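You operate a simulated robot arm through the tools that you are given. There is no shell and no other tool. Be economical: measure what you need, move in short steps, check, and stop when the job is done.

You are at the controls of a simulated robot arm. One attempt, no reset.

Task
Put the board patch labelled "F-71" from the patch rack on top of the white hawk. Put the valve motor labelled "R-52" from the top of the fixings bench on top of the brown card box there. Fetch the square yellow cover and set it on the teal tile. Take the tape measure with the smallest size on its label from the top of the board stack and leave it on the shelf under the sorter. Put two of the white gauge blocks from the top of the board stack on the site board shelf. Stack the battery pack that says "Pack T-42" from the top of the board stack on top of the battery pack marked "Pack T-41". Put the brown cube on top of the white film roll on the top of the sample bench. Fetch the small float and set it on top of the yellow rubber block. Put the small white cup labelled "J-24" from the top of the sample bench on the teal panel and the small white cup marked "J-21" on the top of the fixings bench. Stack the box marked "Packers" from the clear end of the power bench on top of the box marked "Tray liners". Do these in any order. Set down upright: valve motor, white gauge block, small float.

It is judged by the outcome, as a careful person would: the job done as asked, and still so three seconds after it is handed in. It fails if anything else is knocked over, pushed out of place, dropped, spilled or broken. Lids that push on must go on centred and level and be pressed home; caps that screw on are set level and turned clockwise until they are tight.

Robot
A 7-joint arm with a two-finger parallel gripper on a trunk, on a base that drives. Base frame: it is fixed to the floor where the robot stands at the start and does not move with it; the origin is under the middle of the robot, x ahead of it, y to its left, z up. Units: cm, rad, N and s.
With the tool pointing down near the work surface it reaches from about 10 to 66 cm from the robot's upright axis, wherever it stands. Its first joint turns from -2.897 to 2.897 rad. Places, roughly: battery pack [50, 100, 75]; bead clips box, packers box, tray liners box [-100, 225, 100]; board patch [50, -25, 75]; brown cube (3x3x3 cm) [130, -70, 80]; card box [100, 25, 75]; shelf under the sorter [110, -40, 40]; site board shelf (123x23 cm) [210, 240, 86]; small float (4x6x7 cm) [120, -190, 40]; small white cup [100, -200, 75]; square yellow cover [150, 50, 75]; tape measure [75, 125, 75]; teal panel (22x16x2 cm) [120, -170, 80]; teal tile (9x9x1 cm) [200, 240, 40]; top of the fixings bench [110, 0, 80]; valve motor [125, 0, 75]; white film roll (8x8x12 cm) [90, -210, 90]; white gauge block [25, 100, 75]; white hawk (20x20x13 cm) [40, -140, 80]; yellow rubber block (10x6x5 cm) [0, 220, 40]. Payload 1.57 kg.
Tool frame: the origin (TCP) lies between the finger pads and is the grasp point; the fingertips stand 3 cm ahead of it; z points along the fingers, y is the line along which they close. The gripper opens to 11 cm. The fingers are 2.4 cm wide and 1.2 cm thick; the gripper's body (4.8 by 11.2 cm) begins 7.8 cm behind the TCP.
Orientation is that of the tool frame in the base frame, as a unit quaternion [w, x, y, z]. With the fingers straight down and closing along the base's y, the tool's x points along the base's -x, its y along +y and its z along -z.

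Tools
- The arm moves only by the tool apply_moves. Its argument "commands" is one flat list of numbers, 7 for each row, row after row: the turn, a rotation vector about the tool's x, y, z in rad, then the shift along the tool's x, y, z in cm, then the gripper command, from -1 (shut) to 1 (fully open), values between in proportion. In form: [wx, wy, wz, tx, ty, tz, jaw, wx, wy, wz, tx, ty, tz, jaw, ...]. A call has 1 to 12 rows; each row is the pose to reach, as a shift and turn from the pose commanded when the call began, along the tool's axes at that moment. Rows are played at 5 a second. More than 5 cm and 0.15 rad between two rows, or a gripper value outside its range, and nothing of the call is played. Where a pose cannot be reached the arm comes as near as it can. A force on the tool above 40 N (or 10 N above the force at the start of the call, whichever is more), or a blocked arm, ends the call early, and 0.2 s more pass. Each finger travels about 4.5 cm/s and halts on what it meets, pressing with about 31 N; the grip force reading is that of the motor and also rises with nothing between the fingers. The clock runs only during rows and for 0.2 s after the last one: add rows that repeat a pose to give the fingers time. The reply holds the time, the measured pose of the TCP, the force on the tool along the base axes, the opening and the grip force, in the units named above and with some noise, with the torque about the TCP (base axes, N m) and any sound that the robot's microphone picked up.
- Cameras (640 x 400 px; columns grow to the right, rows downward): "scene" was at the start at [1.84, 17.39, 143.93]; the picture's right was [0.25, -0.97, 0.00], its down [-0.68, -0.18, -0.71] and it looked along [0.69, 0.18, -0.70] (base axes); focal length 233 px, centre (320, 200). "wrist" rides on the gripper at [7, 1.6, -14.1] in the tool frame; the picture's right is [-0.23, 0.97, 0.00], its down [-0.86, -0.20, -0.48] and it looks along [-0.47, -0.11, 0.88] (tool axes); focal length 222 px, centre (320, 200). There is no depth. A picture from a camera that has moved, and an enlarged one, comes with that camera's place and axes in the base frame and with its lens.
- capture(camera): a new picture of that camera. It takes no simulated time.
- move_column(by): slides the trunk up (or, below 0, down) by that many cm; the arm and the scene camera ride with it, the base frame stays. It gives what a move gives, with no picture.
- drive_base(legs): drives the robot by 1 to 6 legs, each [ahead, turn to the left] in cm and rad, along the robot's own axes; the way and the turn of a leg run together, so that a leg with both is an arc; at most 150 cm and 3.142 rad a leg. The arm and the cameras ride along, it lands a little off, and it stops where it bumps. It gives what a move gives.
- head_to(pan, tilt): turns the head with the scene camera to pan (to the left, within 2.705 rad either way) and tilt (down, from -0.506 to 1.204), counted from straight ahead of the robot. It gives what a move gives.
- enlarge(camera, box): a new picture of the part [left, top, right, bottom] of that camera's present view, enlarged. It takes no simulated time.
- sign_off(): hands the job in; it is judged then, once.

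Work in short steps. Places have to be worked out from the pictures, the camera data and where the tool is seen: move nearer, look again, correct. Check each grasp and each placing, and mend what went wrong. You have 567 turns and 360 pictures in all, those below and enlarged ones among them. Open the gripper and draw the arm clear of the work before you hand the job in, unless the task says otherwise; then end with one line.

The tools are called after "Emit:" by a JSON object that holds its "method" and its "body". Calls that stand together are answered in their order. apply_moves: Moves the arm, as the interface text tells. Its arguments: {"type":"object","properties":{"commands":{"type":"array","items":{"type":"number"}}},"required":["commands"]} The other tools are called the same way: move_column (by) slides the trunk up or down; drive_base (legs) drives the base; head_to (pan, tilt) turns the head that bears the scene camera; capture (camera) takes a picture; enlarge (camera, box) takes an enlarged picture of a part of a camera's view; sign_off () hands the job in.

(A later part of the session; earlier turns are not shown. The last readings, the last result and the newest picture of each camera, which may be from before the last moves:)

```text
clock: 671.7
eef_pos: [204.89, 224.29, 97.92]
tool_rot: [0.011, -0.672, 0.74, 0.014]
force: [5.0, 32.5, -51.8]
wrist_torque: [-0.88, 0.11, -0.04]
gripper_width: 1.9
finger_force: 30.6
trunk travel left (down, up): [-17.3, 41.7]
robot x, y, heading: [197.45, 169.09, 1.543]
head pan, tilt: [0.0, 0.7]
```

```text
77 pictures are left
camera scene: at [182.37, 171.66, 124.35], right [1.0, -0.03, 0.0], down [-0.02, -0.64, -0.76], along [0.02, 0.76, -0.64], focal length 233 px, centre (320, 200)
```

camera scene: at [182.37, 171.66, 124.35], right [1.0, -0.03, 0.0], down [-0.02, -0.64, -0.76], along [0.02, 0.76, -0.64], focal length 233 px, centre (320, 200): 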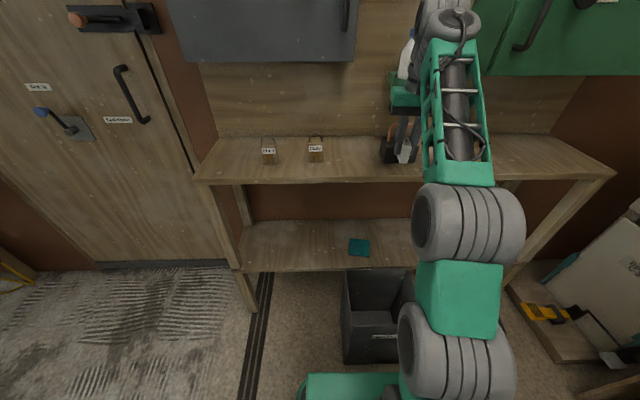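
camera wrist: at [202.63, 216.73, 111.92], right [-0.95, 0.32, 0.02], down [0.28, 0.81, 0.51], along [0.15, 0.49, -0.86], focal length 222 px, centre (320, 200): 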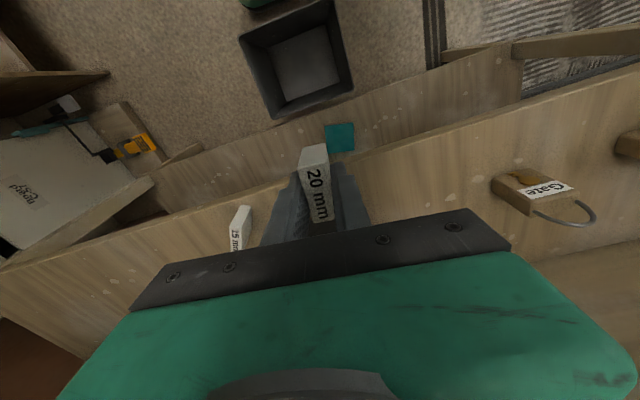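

The low forearm touched the table edge. I retract, raise the trunk and reach with the arm from higher up.

Emit:
{"method": "apply_moves", "body": {"commands": [0, 0, 0, 2.5, 0, 0, -1, 0, 0, 0, 6, 0.3, 0, -1, 0, 0, 0, 10, 0.6, 0, -1, 0, 0, 0, 14, 0.9, 0, -1]}}

Emit:
{"method": "move_column", "body": {"by": 22}}

Emit:
{"method": "apply_moves", "body": {"commands": [0, 0, 0, -2.2, 0, 4, -1, 0, 0, 0, -4.4, 0, 8, -1, 0, 0, 0, -6.6, 0, 12, -1, 0, 0, 0, -8.8, 0, 16, -1]}}

Emit:
{"method": "capture", "body": {"camera": "scene"}}

```text
clock: 672.7
eef_pos: [202.71, 210.45, 97.36]
tool_rot: [0.009, -0.672, 0.74, 0.013]
force: [0.0, 0.6, -1.1]
wrist_torque: [-0.05, -0.03, 0.03]
gripper_width: 1.91
finger_force: 31.2
trunk travel left (down, up): [-17.3, 41.7]
robot x, y, heading: [198.07, 168.91, 1.544]
head pan, tilt: [0.0, 0.7]
```

```text
clock: 675.0
eef_pos: [202.59, 210.44, 119.47]
tool_rot: [0.01, -0.672, 0.74, 0.014]
force: [0.3, 0.4, -1.3]
wrist_torque: [-0.03, -0.01, 0.02]
gripper_width: 1.91
finger_force: 31.4
trunk travel left (down, up): [-39.3, 19.7]
robot x, y, heading: [197.91, 168.98, 1.543]
head pan, tilt: [0.0, 0.7]
```

```text
clock: 676.0
eef_pos: [203.51, 219.88, 103.92]
tool_rot: [0.011, -0.672, 0.74, 0.013]
force: [0.3, 0.7, -0.9]
wrist_torque: [0.01, 0.0, 0.0]
gripper_width: 1.9
finger_force: 31.3
trunk travel left (down, up): [-39.3, 19.7]
robot x, y, heading: [197.59, 169.1, 1.544]
head pan, tilt: [0.0, 0.7]
```

```text
76 pictures are left
camera scene: at [182.35, 171.67, 146.35], right [1.0, -0.03, 0.0], down [-0.02, -0.64, -0.76], along [0.02, 0.76, -0.64], focal length 233 px, centre (320, 200)
```

scene: 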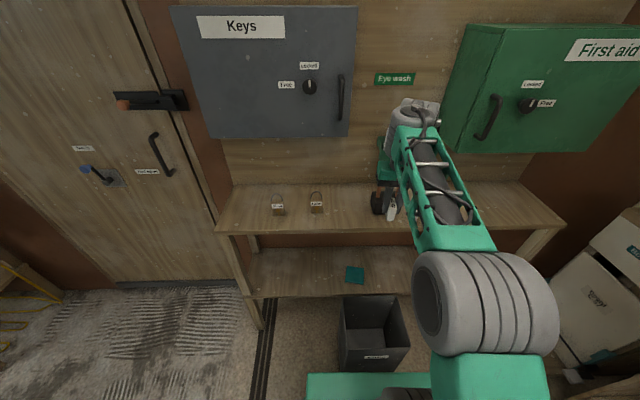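

Emit:
{"method": "apply_moves", "body": {"commands": [0, 0, 0, -3.6, -0.3, 0, -1, 0, 0, 0, -7.2, -0.7, 1, -1, 0, 0, 0, -10.7, -1, 2, -1, 0, 0, 0, -10.7, -1, 6, -1]}}

Emit:
{"method": "capture", "body": {"camera": "wrist"}}

```text
clock: 677.0
eef_pos: [205.59, 230.46, 98.25]
tool_rot: [0.011, -0.672, 0.74, 0.015]
force: [-0.2, 0.7, -0.5]
wrist_torque: [0.02, 0.05, -0.01]
gripper_width: 1.91
finger_force: 30.6
trunk travel left (down, up): [-39.3, 19.7]
robot x, y, heading: [197.69, 168.52, 1.543]
head pan, tilt: [0.0, 0.7]
```

```text
75 pictures are left
camera wrist: at [203.26, 223.14, 112.06], right [-0.95, 0.32, 0.01], down [0.28, 0.81, 0.51], along [0.15, 0.48, -0.86], focal length 222 px, centre (320, 200)
```

wrist: 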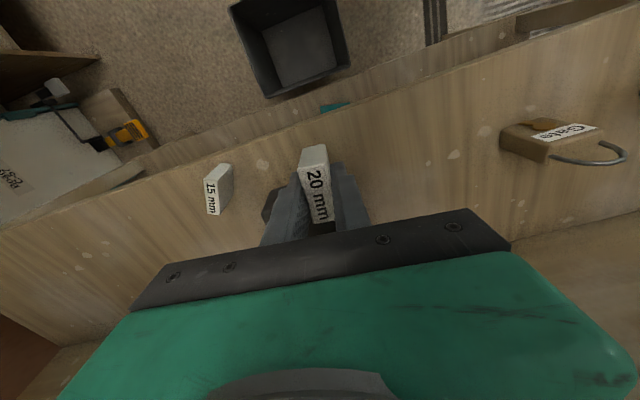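

Emit:
{"method": "apply_moves", "body": {"commands": [0, 0, 0, 0, 1.5, 2, -1, 0, 0, 0, 0, 2, 5, -1, 0, 0, 0, 0, 2, 6.5, -1, 0, 0, 0, 0, 2, 7, -1]}}

Emit:
{"method": "apply_moves", "body": {"commands": [0, 0, 0, 0, 0, 0.3, -1, 0, 0, 0, 0, 0, 0.6, -1, 0, 0, 0, 0, 0, 0.9, -1]}}

```text
clock: 678.0
eef_pos: [203.5, 230.96, 91.1]
tool_rot: [0.01, -0.673, 0.739, 0.014]
force: [-1.0, -0.5, 0.1]
wrist_torque: [-0.01, -0.02, 0.0]
gripper_width: 1.89
finger_force: 31.1
trunk travel left (down, up): [-39.3, 19.7]
robot x, y, heading: [197.59, 168.73, 1.544]
head pan, tilt: [0.0, 0.7]
```

```text
clock: 678.8
eef_pos: [203.45, 230.88, 90.2]
tool_rot: [0.01, -0.673, 0.74, 0.014]
force: [0.6, -0.6, 2.6]
wrist_torque: [-0.15, -0.05, 0.0]
gripper_width: 1.92
finger_force: 31.4
trunk travel left (down, up): [-39.3, 19.7]
robot x, y, heading: [197.73, 169.08, 1.545]
head pan, tilt: [0.0, 0.7]
```

Light contact. I seat it, release and rise, then retract.

Emit:
{"method": "apply_moves", "body": {"commands": [0, 0, 0, 0, 0, 0.25, -1, 0, 0, 0, 0, 0, 0.1, -1, 0, 0, 0, 0, 0, 0.1, -0.7, 0, 0, 0, 0, 0, 0.1, -0.5, 0, 0, 0, 0, 0, 0.1, -0.4]}}

Emit:
{"method": "apply_moves", "body": {"commands": [0, 0, 0, 0, 0, -2, -0.4, 0, 0, 0, 0, 0, -6, -0.4, 0, 0, 0, 0, 0, -10, -0.4, 0, 0, 0, 4, 0.4, -11, -0.4, 0, 0, 0, 8, 0.8, -12, -0.4, 0, 0, 0, 12, 1.2, -13, -0.4]}}

Emit:
{"method": "capture", "body": {"camera": "scene"}}

```text
clock: 680.0
eef_pos: [203.38, 230.85, 90.04]
tool_rot: [0.01, -0.672, 0.74, 0.013]
force: [0.5, 0.2, 0.6]
wrist_torque: [0.01, -0.02, 0.01]
gripper_width: 3.29
finger_force: 0.0
trunk travel left (down, up): [-39.3, 19.7]
robot x, y, heading: [198.12, 168.63, 1.544]
head pan, tilt: [0.0, 0.7]
```

```text
clock: 681.4
eef_pos: [201.12, 218.54, 102.59]
tool_rot: [0.01, -0.673, 0.74, 0.012]
force: [-0.8, 0.8, 0.5]
wrist_torque: [-0.02, 0.0, 0.05]
gripper_width: 3.32
finger_force: 0.1
trunk travel left (down, up): [-39.3, 19.7]
robot x, y, heading: [198.06, 168.83, 1.547]
head pan, tilt: [0.0, 0.7]
```

```text
74 pictures are left
camera scene: at [182.36, 171.66, 146.35], right [1.0, -0.03, 0.0], down [-0.02, -0.64, -0.76], along [0.02, 0.76, -0.64], focal length 233 px, centre (320, 200)
```

scene: 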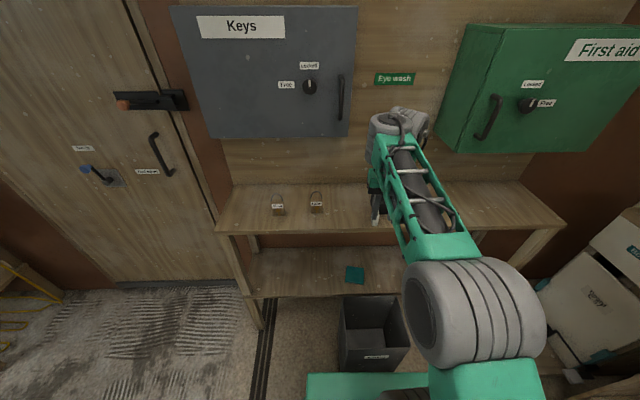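

Emit:
{"method": "capture", "body": {"camera": "wrist"}}

```text
73 pictures are left
camera wrist: at [198.85, 211.22, 116.45], right [-0.95, 0.32, 0.01], down [0.28, 0.82, 0.5], along [0.15, 0.48, -0.86], focal length 222 px, centre (320, 200)
```

wrist: 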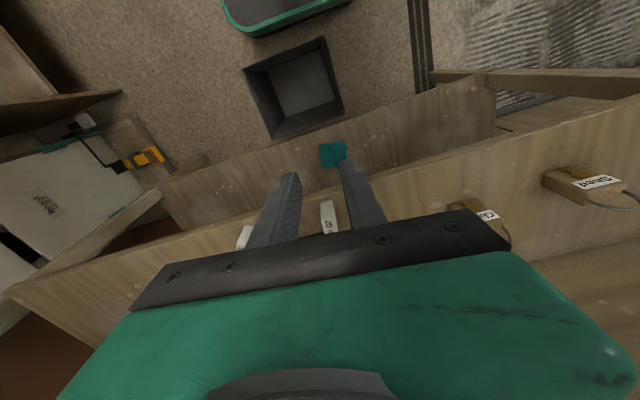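

Both gauge blocks stand on the site board shelf; the teal tile is at ≈[201.6,236.6]. Next the yellow cover near [139,43]: I retract and drive into the aisle facing −y.

Emit:
{"method": "apply_moves", "body": {"commands": [0, 0, 0, 2.1, 0.5, -4, 0, 0, 0, 0, 4.2, 1.1, -8, 0, 0, 0, 0, 6.2, 1.6, -12, 0, 0, 0, 0, 8.3, 2.2, -16, 0]}}

Emit:
{"method": "drive_base", "body": {"legs": [[-20, 0], [0, 1.57], [0, 1.45], [92, 0], [0, 0.15]]}}

Emit:
{"method": "head_to", "body": {"pan": -1.3, "tilt": 0.8}}

Emit:
{"method": "capture", "body": {"camera": "scene"}}

```text
clock: 682.4
eef_pos: [198.27, 209.92, 118.19]
tool_rot: [0.01, -0.672, 0.741, 0.014]
force: [-0.5, -0.3, 0.7]
wrist_torque: [0.07, 0.04, 0.02]
gripper_width: 5.49
finger_force: 0.0
trunk travel left (down, up): [-39.3, 19.7]
robot x, y, heading: [197.98, 169.11, 1.546]
head pan, tilt: [0.0, 0.7]
```

```text
clock: 696.5
eef_pos: [186.94, 15.82, 118.28]
tool_rot: [0.015, 0.723, 0.69, -0.01]
force: [0.4, -0.3, 0.7]
wrist_torque: [0.05, 0.01, -0.01]
gripper_width: 5.49
finger_force: 0.1
trunk travel left (down, up): [-39.3, 19.7]
robot x, y, heading: [185.41, 57.22, -1.553]
head pan, tilt: [0.0, 0.7]
```

```text
clock: 698.0
eef_pos: [186.97, 15.84, 118.14]
tool_rot: [0.014, 0.724, 0.689, -0.009]
force: [0.5, 0.2, 0.2]
wrist_torque: [-0.02, -0.01, -0.01]
gripper_width: 5.5
finger_force: 0.1
trunk travel left (down, up): [-39.3, 19.7]
robot x, y, heading: [185.65, 56.47, -1.551]
head pan, tilt: [-1.3, 0.799]
```

```text
72 pictures are left
camera scene: at [193.01, 60.85, 145.53], right [-0.29, 0.96, 0.0], down [0.69, 0.21, -0.7], along [-0.67, -0.2, -0.72], focal length 233 px, centre (320, 200)
```

scene: 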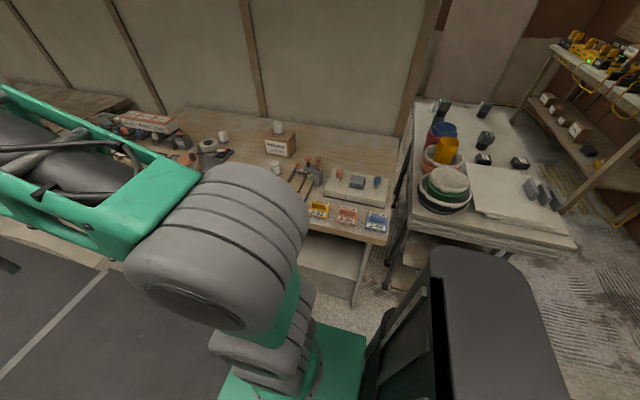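

Emit:
{"method": "enlarge", "body": {"camera": "scene", "box": [290, 160, 410, 250]}}

```text
4.44 times, centred on (350, 205) of scene
camera zoom: at [193.01, 60.85, 145.53], right [-0.29, 0.96, 0.0], down [0.69, 0.21, -0.7], along [-0.67, -0.2, -0.72], focal length 1038 px, centre (187, 178)
```

zoom: 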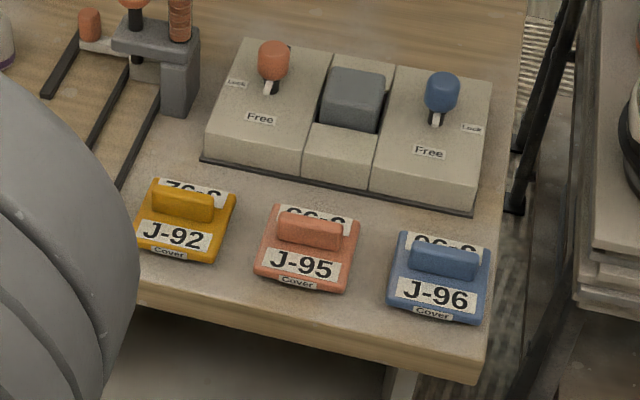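

The yellow cover J-92 (bar handle along y) is at ≈[138,44]. I reverse to ≈[165,98] so I can approach it along −y with jaws closing across the bar.

Emit:
{"method": "drive_base", "body": {"legs": [[0, 0.45], [-46, 0], [0, -0.47]]}}

Emit:
{"method": "apply_moves", "body": {"commands": [0, 0, 0.04, 3.5, -2.5, 1, -0.2, 0, 0, 0.08, 0, -5, 2, -0.2, 0, 0, 0.12, -3, -7.5, 3, -0.2]}}

Emit:
{"method": "capture", "body": {"camera": "wrist"}}

```text
clock: 703.4
eef_pos: [164.92, 57.69, 118.33]
tool_rot: [0.014, 0.735, 0.678, -0.01]
force: [0.7, 0.8, -0.5]
wrist_torque: [-0.02, 0.01, 0.0]
gripper_width: 5.47
finger_force: 0.0
trunk travel left (down, up): [-39.3, 19.7]
robot x, y, heading: [164.87, 98.62, -1.583]
head pan, tilt: [-1.3, 0.799]
```

```text
clock: 704.2
eef_pos: [157.27, 54.96, 115.33]
tool_rot: [0.014, 0.775, 0.632, -0.009]
force: [0.1, -0.3, -0.4]
wrist_torque: [0.04, 0.03, 0.0]
gripper_width: 4.41
finger_force: 0.1
trunk travel left (down, up): [-39.3, 19.7]
robot x, y, heading: [164.48, 98.48, -1.584]
head pan, tilt: [-1.3, 0.799]
```

```text
70 pictures are left
camera wrist: at [160.23, 61.88, 129.26], right [0.91, -0.42, 0.02], down [-0.37, -0.78, 0.5], along [-0.2, -0.46, -0.86], focal length 222 px, centre (320, 200)
```

wrist: 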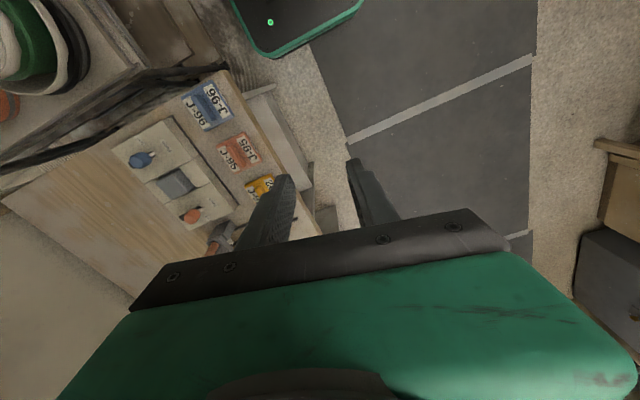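

I go to a standoff with the tool pitched 0.6 rad towards −y.

Emit:
{"method": "apply_moves", "body": {"commands": [-0.008, -0.081, -0.028, -0.8, -2.7, 3, -0.2, -0.015, -0.162, -0.057, -1.5, -5.4, 6, -0.2, -0.023, -0.242, -0.085, -2.3, -8.1, 9, -0.2, -0.031, -0.323, -0.113, -3, -10.8, 12, -0.2, -0.038, -0.404, -0.142, -3.8, -13.5, 15, -0.2, -0.046, -0.485, -0.17, -4.5, -16.2, 18, -0.2, -0.054, -0.566, -0.198, -5.3, -18.9, 21, -0.2]}}

Emit:
{"method": "capture", "body": {"camera": "wrist"}}

```text
clock: 705.8
eef_pos: [137.54, 61.33, 110.91]
tool_rot: [0.202, 0.677, 0.686, -0.176]
force: [0.6, 0.6, -0.1]
wrist_torque: [0.0, 0.05, 0.0]
gripper_width: 4.4
finger_force: 0.0
out of reach, approached as far as the arm can: row 4, 5, 6, 7
trunk travel left (down, up): [-39.3, 19.7]
robot x, y, heading: [164.93, 98.43, -1.581]
head pan, tilt: [-1.3, 0.799]
```

```text
69 pictures are left
camera wrist: at [138.56, 74.57, 119.37], right [0.97, -0.17, 0.15], down [-0.22, -0.49, 0.84], along [-0.07, -0.85, -0.52], focal length 222 px, centre (320, 200)
```

wrist: 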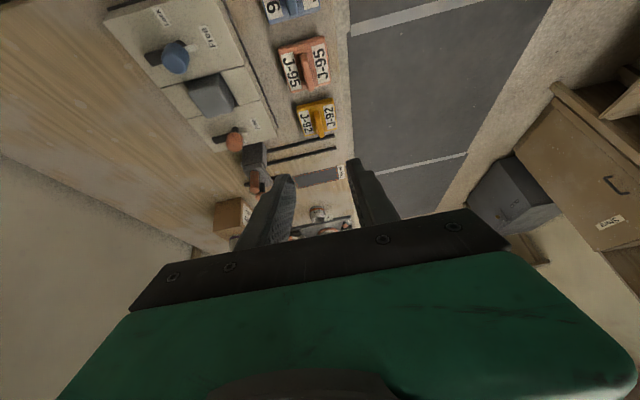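

The reach is limited at this trunk height; I bring the command back and lower the trunk.

Emit:
{"method": "apply_moves", "body": {"commands": [0, 0, 0, -0.6, 0, -4.6, -0.2, 0, 0, 0, -1.2, 0, -9.2, -0.2, 0, 0, 0, -1.9, 0, -13.9, -0.2, 0, 0, 0, -2.5, 0, -18.5, -0.2]}}

Emit:
{"method": "move_column", "body": {"by": -18}}

Emit:
{"method": "apply_moves", "body": {"commands": [0, 0, 0, -1, 0, 2, -0.2, 0, 0, 0, -2.5, 0, 4, -0.2, 0, 0, 0, -4, 0, 6, -0.2]}}

Emit:
{"method": "capture", "body": {"camera": "wrist"}}

```text
clock: 706.8
eef_pos: [137.39, 67.47, 124.69]
tool_rot: [0.199, 0.678, 0.685, -0.175]
force: [5.3, 4.9, 7.9]
wrist_torque: [0.08, 0.53, -0.32]
gripper_width: 4.41
finger_force: 0.0
out of reach, approached as far as the arm can: row 4
trunk travel left (down, up): [-39.3, 19.7]
robot x, y, heading: [164.49, 98.82, -1.58]
head pan, tilt: [-1.3, 0.799]
```

```text
clock: 708.8
eef_pos: [136.72, 67.03, 106.59]
tool_rot: [0.198, 0.678, 0.685, -0.176]
force: [0.0, 1.1, 0.4]
wrist_torque: [-0.01, 0.01, 0.01]
gripper_width: 4.41
finger_force: 0.0
trunk travel left (down, up): [-21.3, 37.7]
robot x, y, heading: [164.7, 98.48, -1.586]
head pan, tilt: [-1.3, 0.799]
```

```text
clock: 709.6
eef_pos: [137.07, 60.69, 103.59]
tool_rot: [0.199, 0.678, 0.685, -0.176]
force: [0.3, -0.5, -0.2]
wrist_torque: [0.01, 0.02, 0.02]
gripper_width: 4.39
finger_force: 0.0
out of reach, approached as far as the arm can: row 1
trunk travel left (down, up): [-21.3, 37.7]
robot x, y, heading: [164.79, 98.98, -1.582]
head pan, tilt: [-1.3, 0.799]
```

```text
68 pictures are left
camera wrist: at [138.19, 73.73, 112.15], right [0.97, -0.18, 0.14], down [-0.21, -0.49, 0.84], along [-0.08, -0.85, -0.52], focal length 222 px, centre (320, 200)
```

wrist: 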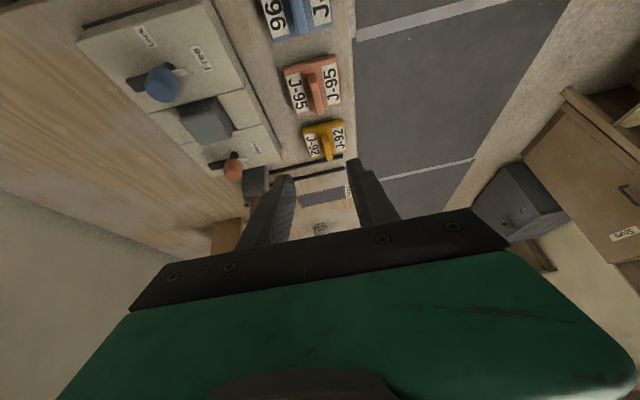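

Emit:
{"method": "apply_moves", "body": {"commands": [0, 0, 0, -0.6, 0.2, 4, -0.2, 0, 0, 0, -1.2, 0.4, 8, -0.2, 0, 0, 0, -1.9, 0.5, 12.1, -0.2]}}

Emit:
{"method": "capture", "body": {"camera": "wrist"}}

```text
clock: 710.4
eef_pos: [137.93, 53.35, 96.25]
tool_rot: [0.197, 0.678, 0.687, -0.171]
force: [-0.1, 0.3, 0.4]
wrist_torque: [0.02, 0.01, 0.02]
gripper_width: 4.38
finger_force: 0.1
out of reach, approached as far as the arm can: row 3
trunk travel left (down, up): [-21.3, 37.7]
robot x, y, heading: [164.82, 98.94, -1.58]
head pan, tilt: [-1.3, 0.799]
```

```text
67 pictures are left
camera wrist: at [138.96, 66.42, 104.85], right [0.97, -0.17, 0.15], down [-0.22, -0.5, 0.84], along [-0.07, -0.85, -0.53], focal length 222 px, centre (320, 200)
```

wrist: 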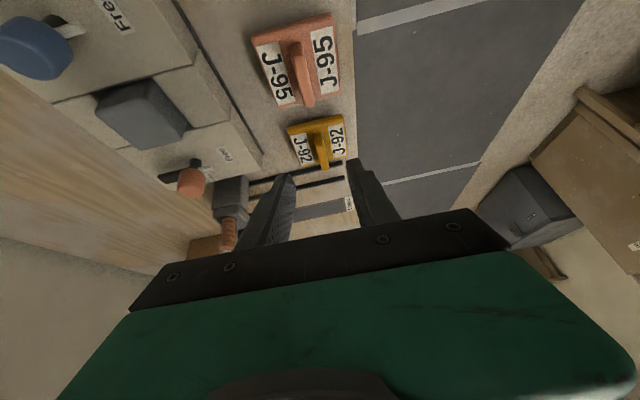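

Emit:
{"method": "move_column", "body": {"by": -8}}

Emit:
{"method": "apply_moves", "body": {"commands": [0, 0, 0, -1.8, 0.2, 1.4, -0.2, 0, 0, 0, -3.4, 0.4, 3, -0.2, 0, 0, 0, -4.2, 0.5, 4.5, -0.2]}}

Emit:
{"method": "capture", "body": {"camera": "wrist"}}

```text
clock: 711.6
eef_pos: [137.93, 53.27, 88.08]
tool_rot: [0.196, 0.678, 0.687, -0.171]
force: [0.5, 0.0, -0.2]
wrist_torque: [-0.02, -0.02, -0.02]
gripper_width: 4.39
finger_force: 0.0
trunk travel left (down, up): [-13.3, 45.7]
robot x, y, heading: [164.79, 99.15, -1.581]
head pan, tilt: [-1.3, 0.799]
```

```text
clock: 712.4
eef_pos: [138.1, 47.32, 88.27]
tool_rot: [0.194, 0.679, 0.689, -0.165]
force: [-0.4, 0.6, 0.3]
wrist_torque: [0.0, 0.01, -0.01]
gripper_width: 4.41
finger_force: 0.0
out of reach, approached as far as the arm can: row 1, 2, 3
trunk travel left (down, up): [-13.3, 45.7]
robot x, y, heading: [164.44, 99.08, -1.585]
head pan, tilt: [-1.3, 0.799]
```

```text
66 pictures are left
camera wrist: at [139.13, 60.31, 97.25], right [0.97, -0.17, 0.15], down [-0.22, -0.51, 0.83], along [-0.07, -0.84, -0.54], focal length 222 px, centre (320, 200)
```

wrist: 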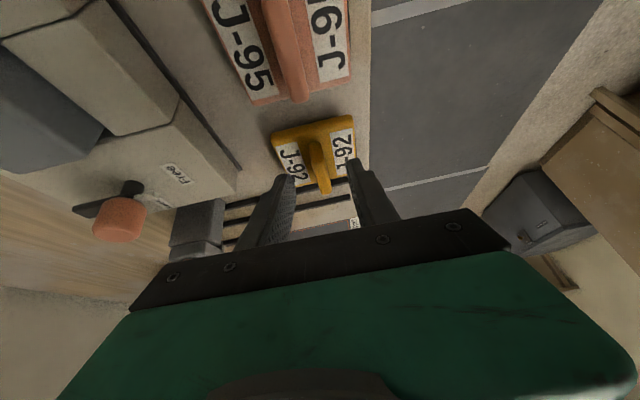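

Emit:
{"method": "move_column", "body": {"by": -3.8}}

Emit:
{"method": "enlarge", "body": {"camera": "wrist", "box": [240, 100, 420, 220]}}

```text
clock: 713.2
eef_pos: [138.17, 47.41, 85.61]
tool_rot: [0.197, 0.676, 0.688, -0.177]
force: [-0.1, 1.1, 12.2]
wrist_torque: [-0.02, 0.26, -0.03]
gripper_width: 4.37
finger_force: 0.0
trunk travel left (down, up): [-9.5, 49.5]
robot x, y, heading: [164.76, 99.08, -1.586]
head pan, tilt: [-1.3, 0.799]
stopped: the force on the tool passed its limit at 42 N (the readings are from after the stop); the commanded pose is now the measured one
```

```text
3.33 times, centred on (330, 160) of wrist
camera zoom: at [139.22, 60.67, 94.16], right [0.98, -0.17, 0.14], down [-0.21, -0.5, 0.84], along [-0.08, -0.85, -0.52], focal length 740 px, centre (287, 333)
```

zoom: 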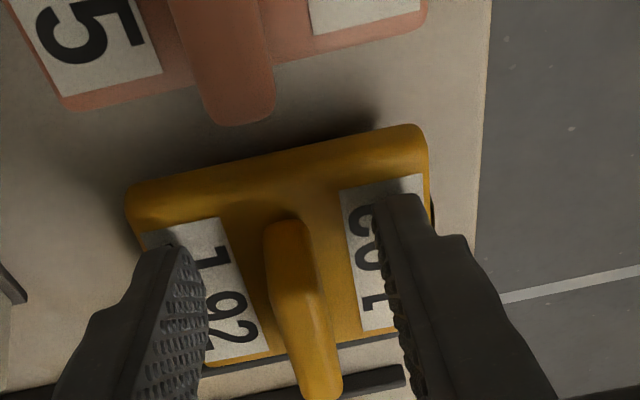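

The fingertips touch the cover plate; I rise 0.4 cm and close on the handle.

Emit:
{"method": "apply_moves", "body": {"commands": [0, 0, 0, -0.2, 0, -0.4, -0.2, 0, 0, 0, -0.2, 0, -0.4, -0.6, 0, 0, 0, -0.2, 0, -0.4, -1, 0, 0, 0, -0.2, 0, -0.4, -1, 0, 0, 0, -0.2, 0, -0.4, -1]}}

Emit:
{"method": "move_column", "body": {"by": 6}}

Emit:
{"method": "capture", "body": {"camera": "wrist"}}

```text
clock: 714.4
eef_pos: [138.09, 47.42, 85.79]
tool_rot: [0.197, 0.677, 0.687, -0.174]
force: [0.4, 0.2, -1.3]
wrist_torque: [0.02, 0.01, 0.0]
gripper_width: 1.11
finger_force: 28.2
trunk travel left (down, up): [-9.5, 49.5]
robot x, y, heading: [164.41, 98.61, -1.582]
head pan, tilt: [-1.3, 0.799]
```

```text
clock: 715.4
eef_pos: [138.05, 47.5, 91.79]
tool_rot: [0.196, 0.677, 0.688, -0.173]
force: [0.1, 0.0, 0.0]
wrist_torque: [0.02, 0.0, -0.01]
gripper_width: 1.11
finger_force: 28.4
trunk travel left (down, up): [-15.5, 43.5]
robot x, y, heading: [164.47, 98.46, -1.582]
head pan, tilt: [-1.3, 0.799]
```

```text
64 pictures are left
camera wrist: at [139.15, 60.56, 100.4], right [0.97, -0.17, 0.14], down [-0.21, -0.5, 0.84], along [-0.07, -0.85, -0.52], focal length 222 px, centre (320, 200)
```

wrist: 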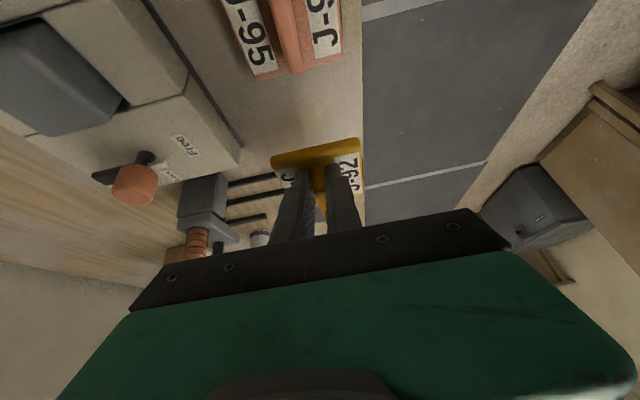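

The cover is held by its handle. A bin stands in front of the tile, so I plan to approach the tile from the south-west. First raise and bring the arm straight ahead.

Emit:
{"method": "move_column", "body": {"by": 14}}

Emit:
{"method": "apply_moves", "body": {"commands": [0, 0, 0, -0.9, 4.3, 0.7, -1, 0, 0, 0, -1.9, 8.6, 1.4, -1, 0, 0, 0, -2.8, 13, 2.1, -1, 0, 0, 0, -3.7, 17.3, 2.8, -1, 0, 0, 0, -4.7, 21.6, 3.5, -1, 0, 0, 0, -5.6, 25.9, 4.2, -1]}}

Emit:
{"method": "drive_base", "body": {"legs": [[0, 1.57], [0, 1.57], [70, 0], [0, 1.57], [70, 0]]}}

Emit:
{"method": "capture", "body": {"camera": "wrist"}}

```text
clock: 717.0
eef_pos: [138.04, 47.47, 105.65]
tool_rot: [0.197, 0.677, 0.688, -0.174]
force: [0.5, -0.3, 0.0]
wrist_torque: [0.0, 0.05, 0.0]
gripper_width: 1.13
finger_force: 29.3
trunk travel left (down, up): [-29.5, 29.5]
robot x, y, heading: [164.69, 98.66, -1.581]
head pan, tilt: [-1.3, 0.799]
```

```text
clock: 718.5
eef_pos: [164.36, 41.17, 106.48]
tool_rot: [0.194, 0.678, 0.688, -0.172]
force: [0.1, -0.6, 0.5]
wrist_torque: [0.03, -0.04, 0.01]
gripper_width: 1.11
finger_force: 28.8
out of reach, approached as far as the arm can: row 2, 3, 4, 5, 6
trunk travel left (down, up): [-29.5, 29.5]
robot x, y, heading: [164.69, 98.77, -1.582]
head pan, tilt: [-1.3, 0.799]
```

```text
clock: 737.2
eef_pos: [38.16, 171.73, 106.51]
tool_rot: [0.015, 0.966, 0.004, -0.258]
force: [0.5, 0.5, -0.5]
wrist_torque: [0.03, -0.03, 0.01]
gripper_width: 1.1
finger_force: 29.1
trunk travel left (down, up): [-29.5, 29.5]
robot x, y, heading: [95.63, 170.34, 3.124]
head pan, tilt: [-1.3, 0.799]
```

```text
63 pictures are left
camera wrist: at [51.39, 170.44, 115.34], right [-0.18, -0.97, 0.14], down [-0.5, 0.21, 0.84], along [-0.84, 0.08, -0.53], focal length 222 px, centre (320, 200)
```

wrist: 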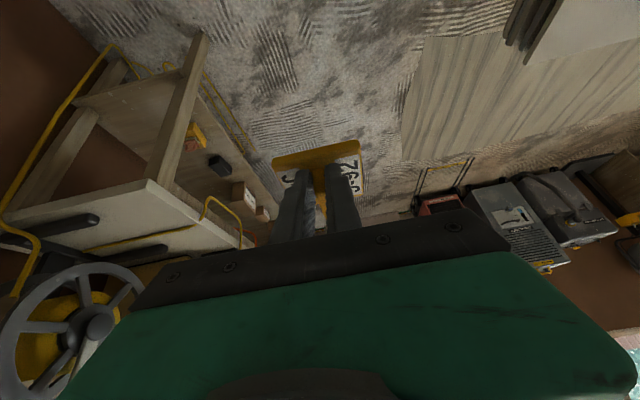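

Emit:
{"method": "drive_base", "body": {"legs": [[0, -1.3], [0, -1.24]]}}

Emit:
{"method": "head_to", "body": {"pan": 0, "tilt": 0.6}}

Emit:
{"method": "capture", "body": {"camera": "scene"}}

```text
clock: 743.9
eef_pos: [144.57, 201.31, 106.56]
tool_rot: [0.244, -0.28, 0.924, 0.088]
force: [0.4, -0.3, -0.1]
wrist_torque: [-0.08, -0.01, 0.02]
gripper_width: 1.1
finger_force: 28.8
trunk travel left (down, up): [-29.5, 29.5]
robot x, y, heading: [95.94, 170.44, 0.556]
head pan, tilt: [-1.3, 0.799]
```

```text
clock: 745.4
eef_pos: [144.52, 201.26, 106.62]
tool_rot: [0.244, -0.281, 0.924, 0.088]
force: [-0.7, 0.4, -1.3]
wrist_torque: [0.0, 0.05, 0.02]
gripper_width: 1.13
finger_force: 28.6
trunk travel left (down, up): [-29.5, 29.5]
robot x, y, heading: [96.17, 170.51, 0.561]
head pan, tilt: [0.0, 0.6]
```

```text
62 pictures are left
camera scene: at [89.95, 185.04, 137.38], right [0.53, -0.85, 0.0], down [-0.48, -0.3, -0.82], along [0.7, 0.44, -0.57], focal length 233 px, centre (320, 200)
```

scene: 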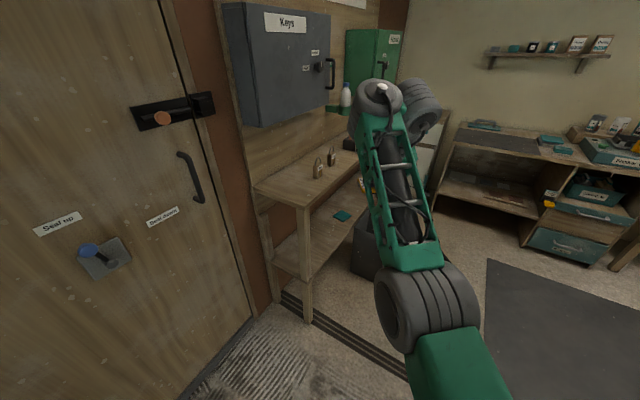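

Tile ≈[201.7,237.5,38.5]. To clear the table leg and bin I choose an approach line at 0.7 rad; I reposition behind it, then lower the trunk.

Emit:
{"method": "drive_base", "body": {"legs": [[0, -0.77], [21, 0], [0, 0.913]]}}

Emit:
{"method": "move_column", "body": {"by": -29}}

Emit:
{"method": "apply_moves", "body": {"commands": [0, 0, 0, 2, 0, 3.4, -1, 0, 0, 0, 4, 0, 6.9, -1, 0, 0, 0, 6, 0, 10.3, -1, 0, 0, 0, 8, 0, 13.8, -1]}}

Emit:
{"method": "capture", "body": {"camera": "wrist"}}

```text
clock: 751.4
eef_pos: [160.44, 203.58, 106.65]
tool_rot: [0.237, -0.345, 0.902, 0.105]
force: [-0.2, -0.2, -0.9]
wrist_torque: [-0.03, -0.01, 0.02]
gripper_width: 1.13
finger_force: 28.7
trunk travel left (down, up): [-29.5, 29.5]
robot x, y, heading: [116.29, 166.3, 0.702]
head pan, tilt: [0.0, 0.6]
```

```text
clock: 754.3
eef_pos: [160.42, 203.45, 77.48]
tool_rot: [0.238, -0.344, 0.902, 0.105]
force: [-0.4, 0.8, -1.5]
wrist_torque: [-0.03, 0.05, -0.01]
gripper_width: 1.1
finger_force: 29.0
trunk travel left (down, up): [-0.5, 58.5]
robot x, y, heading: [116.49, 166.55, 0.704]
head pan, tilt: [0.0, 0.6]
```

```text
clock: 755.3
eef_pos: [158.38, 203.57, 75.75]
tool_rot: [0.227, -0.345, 0.906, 0.096]
force: [0.4, -0.4, -0.7]
wrist_torque: [0.0, 0.02, -0.02]
gripper_width: 1.12
finger_force: 28.3
out of reach, approached as far as the arm can: row 1, 2, 3, 4
trunk travel left (down, up): [-0.5, 58.5]
robot x, y, heading: [116.61, 165.94, 0.704]
head pan, tilt: [0.0, 0.6]
```

```text
61 pictures are left
camera wrist: at [147.89, 195.99, 84.88], right [-0.5, 0.86, 0.13], down [0.53, 0.19, 0.82], along [0.68, 0.48, -0.55], focal length 222 px, centre (320, 200)
```

wrist: 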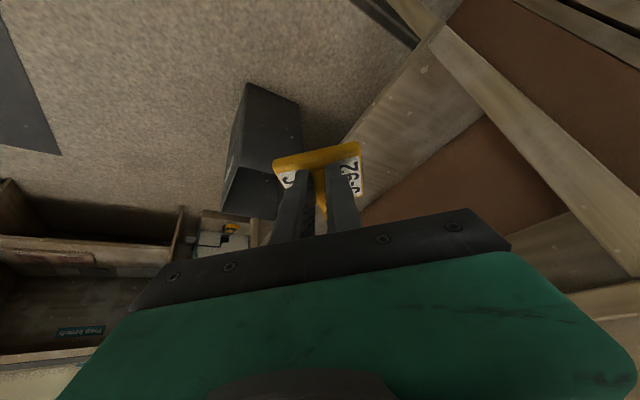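

The arm is in the elbow-low posture again. I raise and retract towards the body to restore a good posture, then come down.

Emit:
{"method": "apply_moves", "body": {"commands": [0, 0.05, 0, 0.8, 0, -4, -1, 0, 0.1, 0, 1.5, 0, -8, -1, 0, 0.15, 0, 2.3, 0, -12, -1, 0, 0.2, 0, 3, 0, -16, -1, 0, 0.25, 0, 3.8, 0, -20, -1, 0, 0.3, 0, 4.6, 0, -23.8, -1]}}

Emit:
{"method": "capture", "body": {"camera": "scene"}}

```text
clock: 756.7
eef_pos: [147.63, 193.22, 93.19]
tool_rot: [0.112, -0.355, 0.926, 0.056]
force: [25.3, 23.7, -30.0]
wrist_torque: [-1.03, 1.17, -0.03]
gripper_width: 1.13
finger_force: 28.5
out of reach, approached as far as the arm can: row 6
trunk travel left (down, up): [-0.5, 58.5]
robot x, y, heading: [116.25, 166.15, 0.705]
head pan, tilt: [0.0, 0.6]
stopped in row 6: the force on the tool passed its limit at 161 N (the readings are from after the stop); the commanded pose is now the measured one
```

```text
60 pictures are left
camera scene: at [108.65, 179.69, 108.38], right [0.65, -0.76, 0.0], down [-0.43, -0.37, -0.82], along [0.63, 0.53, -0.57], focal length 233 px, centre (320, 200)
```

scene: 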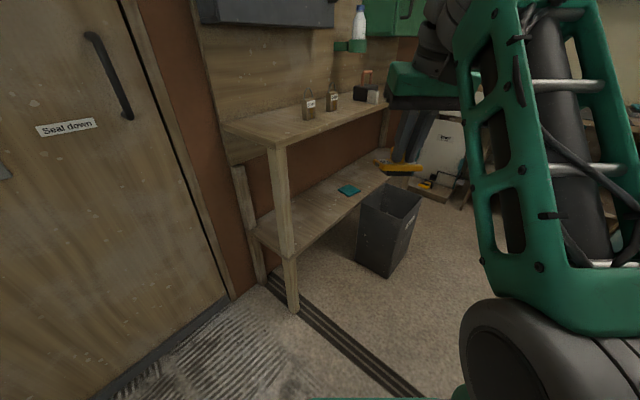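

I go outwards and down along an arc instead.

Emit:
{"method": "apply_moves", "body": {"commands": [0, 0, 0, -4, 0, 1, -1, 0, 0, 0, -8, 0, 2, -1, 0, 0, 0, -12, 0, 4, -1, 0, -0.05, 0, -15, 0, 7.5, -1, 0, -0.1, 0, -18, 0, 11, -1, 0, -0.15, 0, -20, 0, 15, -1, 0, -0.2, 0, -22, 0, 19, -1, 0, -0.25, 0, -23.7, 0, 23, -1]}}

Emit:
{"method": "capture", "body": {"camera": "scene"}}

```text
clock: 757.0
eef_pos: [148.2, 193.74, 93.53]
tool_rot: [0.118, -0.356, 0.925, 0.057]
force: [13.1, 11.4, -12.8]
wrist_torque: [-0.58, 0.69, -0.04]
gripper_width: 1.1
finger_force: 28.1
trunk travel left (down, up): [-0.5, 58.5]
robot x, y, heading: [116.5, 166.4, 0.699]
head pan, tilt: [0.0, 0.6]
stopped in row 1: the force on the tool passed its limit at 69 N (the readings are from after the stop); the commanded pose is now the measured one
```

```text
59 pictures are left
camera scene: at [108.61, 179.64, 108.39], right [0.65, -0.76, 0.0], down [-0.43, -0.36, -0.83], along [0.63, 0.53, -0.56], focal length 233 px, centre (320, 200)
```

scene: 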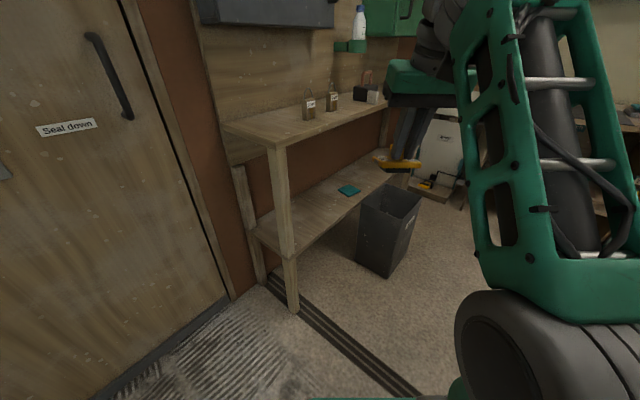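

Emit:
{"method": "apply_moves", "body": {"commands": [0, 0, 0, -2, 0, 0, -1, 0, 0, 0, -4.5, 0, 1, -1, 0, 0, 0, -8, 0, 2, -1, 0, 0, 0, -12, 0, 4, -1, 0, -0.05, 0, -15, 0, 7.5, -1, 0, -0.1, 0, -18, 0, 11, -1, 0, -0.15, 0, -20, 0, 15, -1, 0, -0.2, 0, -22, 0, 19, -1, 0, -0.25, 0, -23.7, 0, 23, -1]}}

Emit:
{"method": "capture", "body": {"camera": "scene"}}

```text
clock: 757.3
eef_pos: [148.53, 194.07, 93.6]
tool_rot: [0.121, -0.356, 0.925, 0.058]
force: [9.8, 8.7, -10.9]
wrist_torque: [-0.44, 0.46, 0.0]
gripper_width: 1.11
finger_force: 29.2
trunk travel left (down, up): [-0.5, 58.5]
robot x, y, heading: [116.48, 166.3, 0.7]
head pan, tilt: [0.0, 0.6]
stopped in row 1: the force on the tool passed its limit at 61 N (the readings are from after the stop); the commanded pose is now the measured one
```

```text
58 pictures are left
camera scene: at [108.62, 179.65, 108.39], right [0.65, -0.76, 0.0], down [-0.43, -0.36, -0.83], along [0.63, 0.53, -0.56], focal length 233 px, centre (320, 200)
```

scene: 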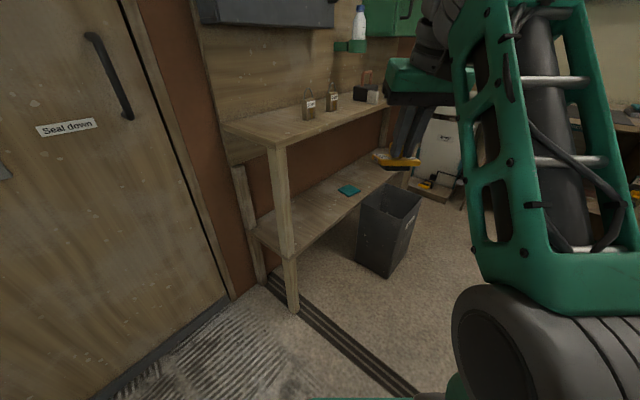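

Emit:
{"method": "apply_moves", "body": {"commands": [0, 0, 0, -0.4, 0, 0, -1, 0, 0, 0, -0.8, 0, 0, -1, 0, 0, 0, -1.2, 0, 0, -1, 0, 0, 0, -1.6, 0, 0, -1, 0, 0, 0, -2, 0, 0, -1, 0, 0, 0, -2.5, 0, 0, -1, 0, 0, 0, -3, 0, 0, -1, 0, 0, 0, -4, 0, 0, -1, 0, 0, 0, -5.5, 0, 0, -1, 0, 0, 0, -7.5, 0, 0, -1, 0, 0, 0, -10, 0, 0, -1, 0, 0, 0, -13, 0, 1, -1]}}

```text
clock: 757.7
eef_pos: [148.72, 194.32, 93.69]
tool_rot: [0.122, -0.356, 0.924, 0.059]
force: [10.4, 9.8, -12.0]
wrist_torque: [-0.44, 0.47, -0.02]
gripper_width: 1.08
finger_force: 29.2
trunk travel left (down, up): [-0.5, 58.5]
robot x, y, heading: [116.64, 166.25, 0.7]
head pan, tilt: [0.0, 0.6]
stopped in row 1: the force on the tool passed its limit at 48 N (the readings are from after the stop); the commanded pose is now the measured one
```

Emit:
{"method": "apply_moves", "body": {"commands": [0, 0.04, 0, -0.6, 0, 0.6, -1, 0, 0.08, 0, -1.2, 0, 1.2, -1, 0, 0.12, 0, -2, 0, 2, -1, 0, 0.14, 0, -4, 0, 3, -1, 0, 0.14, 0, -7, 0, 4, -1, 0, 0.14, 0, -11, 0, 5, -1]}}

```text
clock: 758.0
eef_pos: [149.01, 194.41, 93.73]
tool_rot: [0.123, -0.356, 0.924, 0.059]
force: [10.0, 9.5, -10.4]
wrist_torque: [-0.42, 0.48, 0.02]
gripper_width: 1.11
finger_force: 28.9
trunk travel left (down, up): [-0.5, 58.5]
robot x, y, heading: [116.35, 166.07, 0.703]
head pan, tilt: [0.0, 0.6]
stopped in row 1: the force on the tool passed its limit at 68 N (the readings are from after the stop); the commanded pose is now the measured one
```

I swing the hand away about the wrist joint.

Emit:
{"method": "apply_moves", "body": {"commands": [0, -0.05, 0, -1.05, 0, 0, -1, 0, -0.1, 0, -2.1, 0, -0.1, -1, 0, -0.15, 0, -3.1, 0, -0.2, -1, 0, -0.2, 0, -4.2, 0, -0.4, -1, 0, -0.3, 0, -6.2, 0, -0.9, -1, 0, -0.4, 0, -8.2, 0, -1.7, -1]}}

```text
clock: 759.4
eef_pos: [154.54, 199.53, 97.52]
tool_rot: [0.304, -0.338, 0.881, 0.129]
force: [1.0, 0.2, -0.3]
wrist_torque: [-0.04, 0.04, 0.01]
gripper_width: 1.1
finger_force: 28.0
trunk travel left (down, up): [-0.5, 58.5]
robot x, y, heading: [116.46, 166.17, 0.702]
head pan, tilt: [0.0, 0.6]
```

Emit:
{"method": "apply_moves", "body": {"commands": [0, 0, 0, -2, 0, 3, -1, 0, 0, 0, -4.1, 0, 6.1, -1, 0, 0, 0, -6.2, 0, 9.2, -1, 0, 0, 0, -8.2, 0, 12.3, -1, 0, 0, 0, -10.3, 0, 15.3, -1, 0, 0, 0, -12.3, 0, 18.4, -1]}}

Emit:
{"method": "apply_moves", "body": {"commands": [0, 0, 0, 2.4, 0, 3.1, -1, 0, 0, 0, 4.8, 0, 6.3, -1, 0, 0, 0, 7.2, 0, 9.4, -1, 0, 0, 0, 9.6, 0, 12.6, -1, 0, 0, 0, 12, 0, 15.8, -1, 0, 0, 0, 14.4, 0, 19, -1, 0, 0, 0, 16.8, 0, 22, -1]}}

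Emit:
{"method": "capture", "body": {"camera": "scene"}}

```text
clock: 760.8
eef_pos: [167.45, 210.89, 91.23]
tool_rot: [0.305, -0.337, 0.881, 0.128]
force: [-0.3, -0.2, -0.3]
wrist_torque: [-0.04, 0.01, -0.02]
gripper_width: 1.12
finger_force: 29.4
out of reach, approached as far as the arm can: row 5, 6
trunk travel left (down, up): [-0.5, 58.5]
robot x, y, heading: [116.63, 166.33, 0.703]
head pan, tilt: [0.0, 0.6]
```

```text
clock: 762.4
eef_pos: [171.12, 214.34, 72.78]
tool_rot: [0.301, -0.339, 0.883, 0.126]
force: [0.7, -0.2, -1.9]
wrist_torque: [-0.01, 0.03, 0.0]
gripper_width: 1.1
finger_force: 28.6
out of reach, approached as far as the arm can: row 3, 4, 5, 6, 7
trunk travel left (down, up): [-0.5, 58.5]
robot x, y, heading: [116.44, 166.77, 0.704]
head pan, tilt: [0.0, 0.6]
```

```text
57 pictures are left
camera scene: at [108.65, 179.68, 108.38], right [0.65, -0.76, 0.0], down [-0.43, -0.37, -0.82], along [0.63, 0.53, -0.57], focal length 233 px, centre (320, 200)
```

scene: 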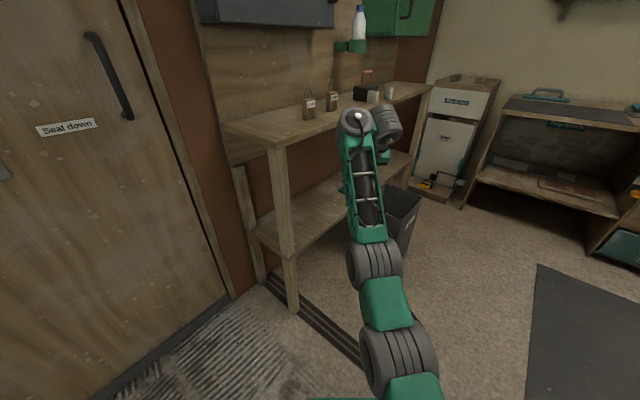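

The elbow has swivelled below; I swing the arm round to the right at mid height to unwind it.

Emit:
{"method": "apply_moves", "body": {"commands": [0.034, 0, 0.044, 0.3, -3.4, -2.7, -1, 0.068, 0, 0.088, 0.6, -6.8, -5.3, -1, 0.102, 0, 0.132, 1, -10.2, -8, -1, 0.136, 0, 0.176, 1.3, -13.6, -10.7, -1, 0.17, 0, 0.22, 1.6, -17, -13.3, -1, 0.205, 0, 0.263, 1.9, -20.3, -16, -1, 0.239, 0, 0.307, 2.3, -23.7, -18.7, -1, 0.273, 0, 0.351, 2.6, -27.1, -21.3, -1, 0.307, 0, 0.395, 2.9, -30.5, -24, -1]}}

Emit:
{"method": "capture", "body": {"camera": "scene"}}

```text
clock: 764.4
eef_pos: [179.19, 179.99, 89.02]
tool_rot: [0.32, -0.109, 0.94, 0.049]
force: [0.5, 0.5, -0.5]
wrist_torque: [-0.04, 0.05, 0.01]
gripper_width: 1.13
finger_force: 28.6
out of reach, approached as far as the arm can: row 1, 2, 3, 4, 5, 6
trunk travel left (down, up): [-0.5, 58.5]
robot x, y, heading: [116.27, 166.06, 0.7]
head pan, tilt: [0.0, 0.6]
```

```text
56 pictures are left
camera scene: at [108.66, 179.7, 108.38], right [0.65, -0.76, 0.0], down [-0.43, -0.37, -0.82], along [0.63, 0.53, -0.57], focal length 233 px, centre (320, 200)
```

scene: 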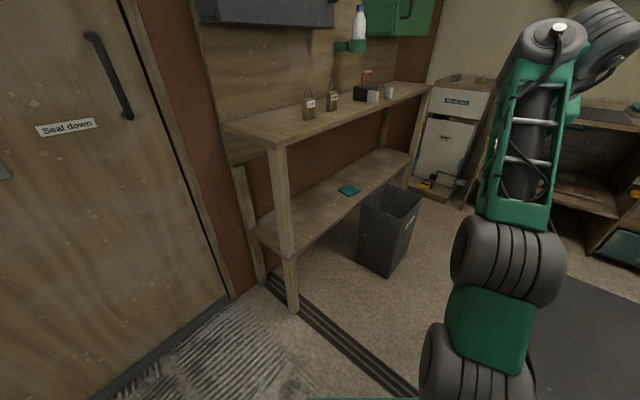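

Emit:
{"method": "apply_moves", "body": {"commands": [0.041, 0, 0.053, 0.8, -3.8, -1.3, -1, 0.082, 0, 0.105, 1.5, -7.5, -2.6, -1, 0.123, 0, 0.158, 2.3, -11.3, -3.9, -1, 0.164, 0, 0.211, 3, -15.1, -5.2, -1, 0.204, 0, 0.263, 3.8, -18.8, -6.5, -1, 0.245, 0, 0.316, 4.5, -22.6, -7.8, -1, 0.286, 0, 0.369, 5.3, -26.4, -9.1, -1, 0.327, 0, 0.421, 6, -30.1, -10.4, -1, 0.368, 0, 0.474, 6.8, -33.9, -11.7, -1]}}

Emit:
{"method": "apply_moves", "body": {"commands": [0.041, 0, 0.053, 0.8, -3.8, -0.5, -1, 0.082, 0, 0.105, 1.5, -7.5, -1, -1, 0.123, 0, 0.158, 2.3, -11.3, -1.5, -1, 0.164, 0, 0.211, 3, -15.1, -2, -1, 0.204, 0, 0.263, 3.8, -18.8, -2.5, -1, 0.245, 0, 0.316, 4.5, -22.6, -3, -1, 0.286, 0, 0.369, 5.3, -26.4, -3.5, -1]}}

Emit:
{"method": "head_to", "body": {"pan": -0.9, "tilt": 0.8}}

Emit:
{"method": "capture", "body": {"camera": "scene"}}

```text
clock: 766.4
eef_pos: [173.99, 143.89, 92.38]
tool_rot: [0.315, 0.175, 0.932, -0.049]
force: [0.0, 0.3, -1.2]
wrist_torque: [-0.03, 0.05, -0.04]
gripper_width: 1.11
finger_force: 28.9
out of reach, approached as far as the arm can: row 9
trunk travel left (down, up): [-0.5, 58.5]
robot x, y, heading: [116.17, 166.07, 0.7]
head pan, tilt: [0.0, 0.6]
```

```text
clock: 768.0
eef_pos: [158.47, 122.32, 90.75]
tool_rot: [0.291, 0.376, 0.872, -0.119]
force: [1.1, 0.3, -0.3]
wrist_torque: [0.05, 0.03, -0.03]
gripper_width: 1.12
finger_force: 28.9
out of reach, approached as far as the arm can: row 6, 7
trunk travel left (down, up): [-0.5, 58.5]
robot x, y, heading: [117.0, 166.19, 0.704]
head pan, tilt: [0.0, 0.6]
```

```text
clock: 769.2
eef_pos: [158.38, 122.42, 90.78]
tool_rot: [0.291, 0.377, 0.871, -0.12]
force: [0.3, -0.3, -0.4]
wrist_torque: [0.03, 0.02, 0.01]
gripper_width: 1.1
finger_force: 28.0
trunk travel left (down, up): [-0.5, 58.5]
robot x, y, heading: [116.22, 166.32, 0.697]
head pan, tilt: [-0.901, 0.799]
```

```text
55 pictures are left
camera scene: at [109.81, 172.36, 106.7], right [-0.2, -0.98, 0.0], down [-0.7, 0.14, -0.7], along [0.68, -0.14, -0.72], focal length 233 px, centre (320, 200)
```

scene: 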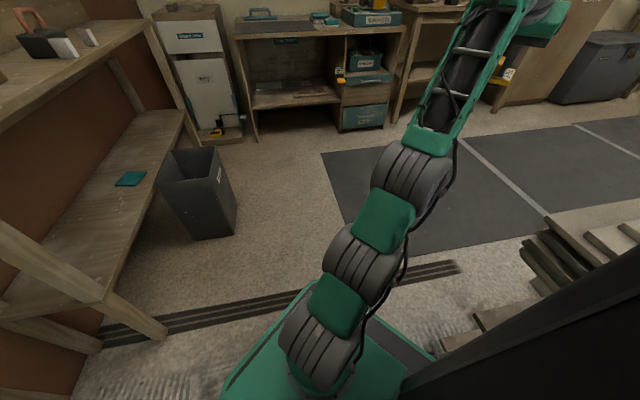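

The elbow must be unwound by swinging left. I raise the trunk a little and sweep the arm leftwards about the robot's axis.

Emit:
{"method": "move_column", "body": {"by": 15}}

Emit:
{"method": "apply_moves", "body": {"commands": [-0.041, 0, -0.057, 0.12, 4.27, -0.09, -1, -0.081, 0, -0.114, 0.49, 8.51, -0.35, -1, -0.122, 0, -0.171, 1.09, 12.7, -0.78, -1, -0.163, 0, -0.228, 1.93, 16.9, -1.38, -1, -0.203, 0, -0.285, 3.0, 20.9, -2.15, -1, -0.244, 0, -0.342, 4.3, 24.9, -3.1, -1, -0.285, 0, -0.399, 5.85, 28.7, -4.2, -1, -0.325, 0, -0.456, 7.6, 32.4, -5.4, -1, -0.366, 0, -0.513, 9.5, 35.9, -6.8, -1]}}

Emit:
{"method": "apply_moves", "body": {"commands": [-0.041, 0, -0.057, 0.12, 4.27, -0.09, -1, -0.081, 0, -0.114, 0.49, 8.51, -0.35, -1, -0.122, 0, -0.171, 1.09, 12.7, -0.78, -1, -0.163, 0, -0.228, 1.93, 16.9, -1.38, -1, -0.203, 0, -0.285, 3.0, 20.9, -2.15, -1, -0.244, 0, -0.342, 4.3, 24.9, -3.1, -1, -0.285, 0, -0.399, 5.85, 28.7, -4.2, -1, -0.325, 0, -0.456, 7.6, 32.4, -5.4, -1, -0.366, 0, -0.513, 9.5, 35.9, -6.8, -1]}}

Emit:
{"method": "apply_moves", "body": {"commands": [-0.041, 0, -0.057, 0.12, 4.27, -0.09, -1, -0.081, 0, -0.114, 0.49, 8.51, -0.35, -1, -0.122, 0, -0.171, 1.09, 12.7, -0.78, -1, -0.163, 0, -0.228, 1.93, 16.9, -1.38, -1, -0.203, 0, -0.285, 3.0, 20.9, -2.15, -1, -0.244, 0, -0.342, 4.3, 24.9, -3.1, -1, -0.285, 0, -0.399, 5.85, 28.7, -4.2, -1, -0.325, 0, -0.456, 7.6, 32.4, -5.4, -1, -0.366, 0, -0.513, 9.5, 35.9, -6.8, -1]}}

```text
clock: 770.9
eef_pos: [158.42, 122.28, 105.77]
tool_rot: [0.29, 0.377, 0.872, -0.119]
force: [-0.3, -0.1, -1.7]
wrist_torque: [0.02, 0.02, 0.01]
gripper_width: 1.07
finger_force: 28.9
trunk travel left (down, up): [-15.5, 43.5]
robot x, y, heading: [116.43, 165.85, 0.701]
head pan, tilt: [-0.901, 0.799]
```

```text
clock: 772.9
eef_pos: [176.3, 155.53, 106.06]
tool_rot: [0.314, 0.086, 0.945, -0.03]
force: [-0.1, -0.3, 1.1]
wrist_torque: [-0.01, 0.05, -0.01]
gripper_width: 1.13
finger_force: 29.0
trunk travel left (down, up): [-15.5, 43.5]
robot x, y, heading: [116.7, 166.19, 0.704]
head pan, tilt: [-0.901, 0.799]
```

```text
clock: 774.9
eef_pos: [171.41, 192.92, 105.54]
tool_rot: [0.306, -0.213, 0.926, 0.062]
force: [0.3, 0.0, -1.3]
wrist_torque: [0.01, 0.05, 0.04]
gripper_width: 1.11
finger_force: 28.4
trunk travel left (down, up): [-15.5, 43.5]
robot x, y, heading: [116.28, 165.96, 0.703]
head pan, tilt: [-0.901, 0.799]
```

```text
clock: 776.9
eef_pos: [145.11, 220.25, 103.7]
tool_rot: [0.268, -0.492, 0.814, 0.15]
force: [0.2, 0.5, -1.0]
wrist_torque: [-0.01, 0.05, 0.0]
gripper_width: 1.12
finger_force: 28.7
out of reach, approached as far as the arm can: row 4, 5, 6, 7, 8, 9
trunk travel left (down, up): [-15.5, 43.5]
robot x, y, heading: [116.62, 166.41, 0.704]
head pan, tilt: [-0.901, 0.799]
```

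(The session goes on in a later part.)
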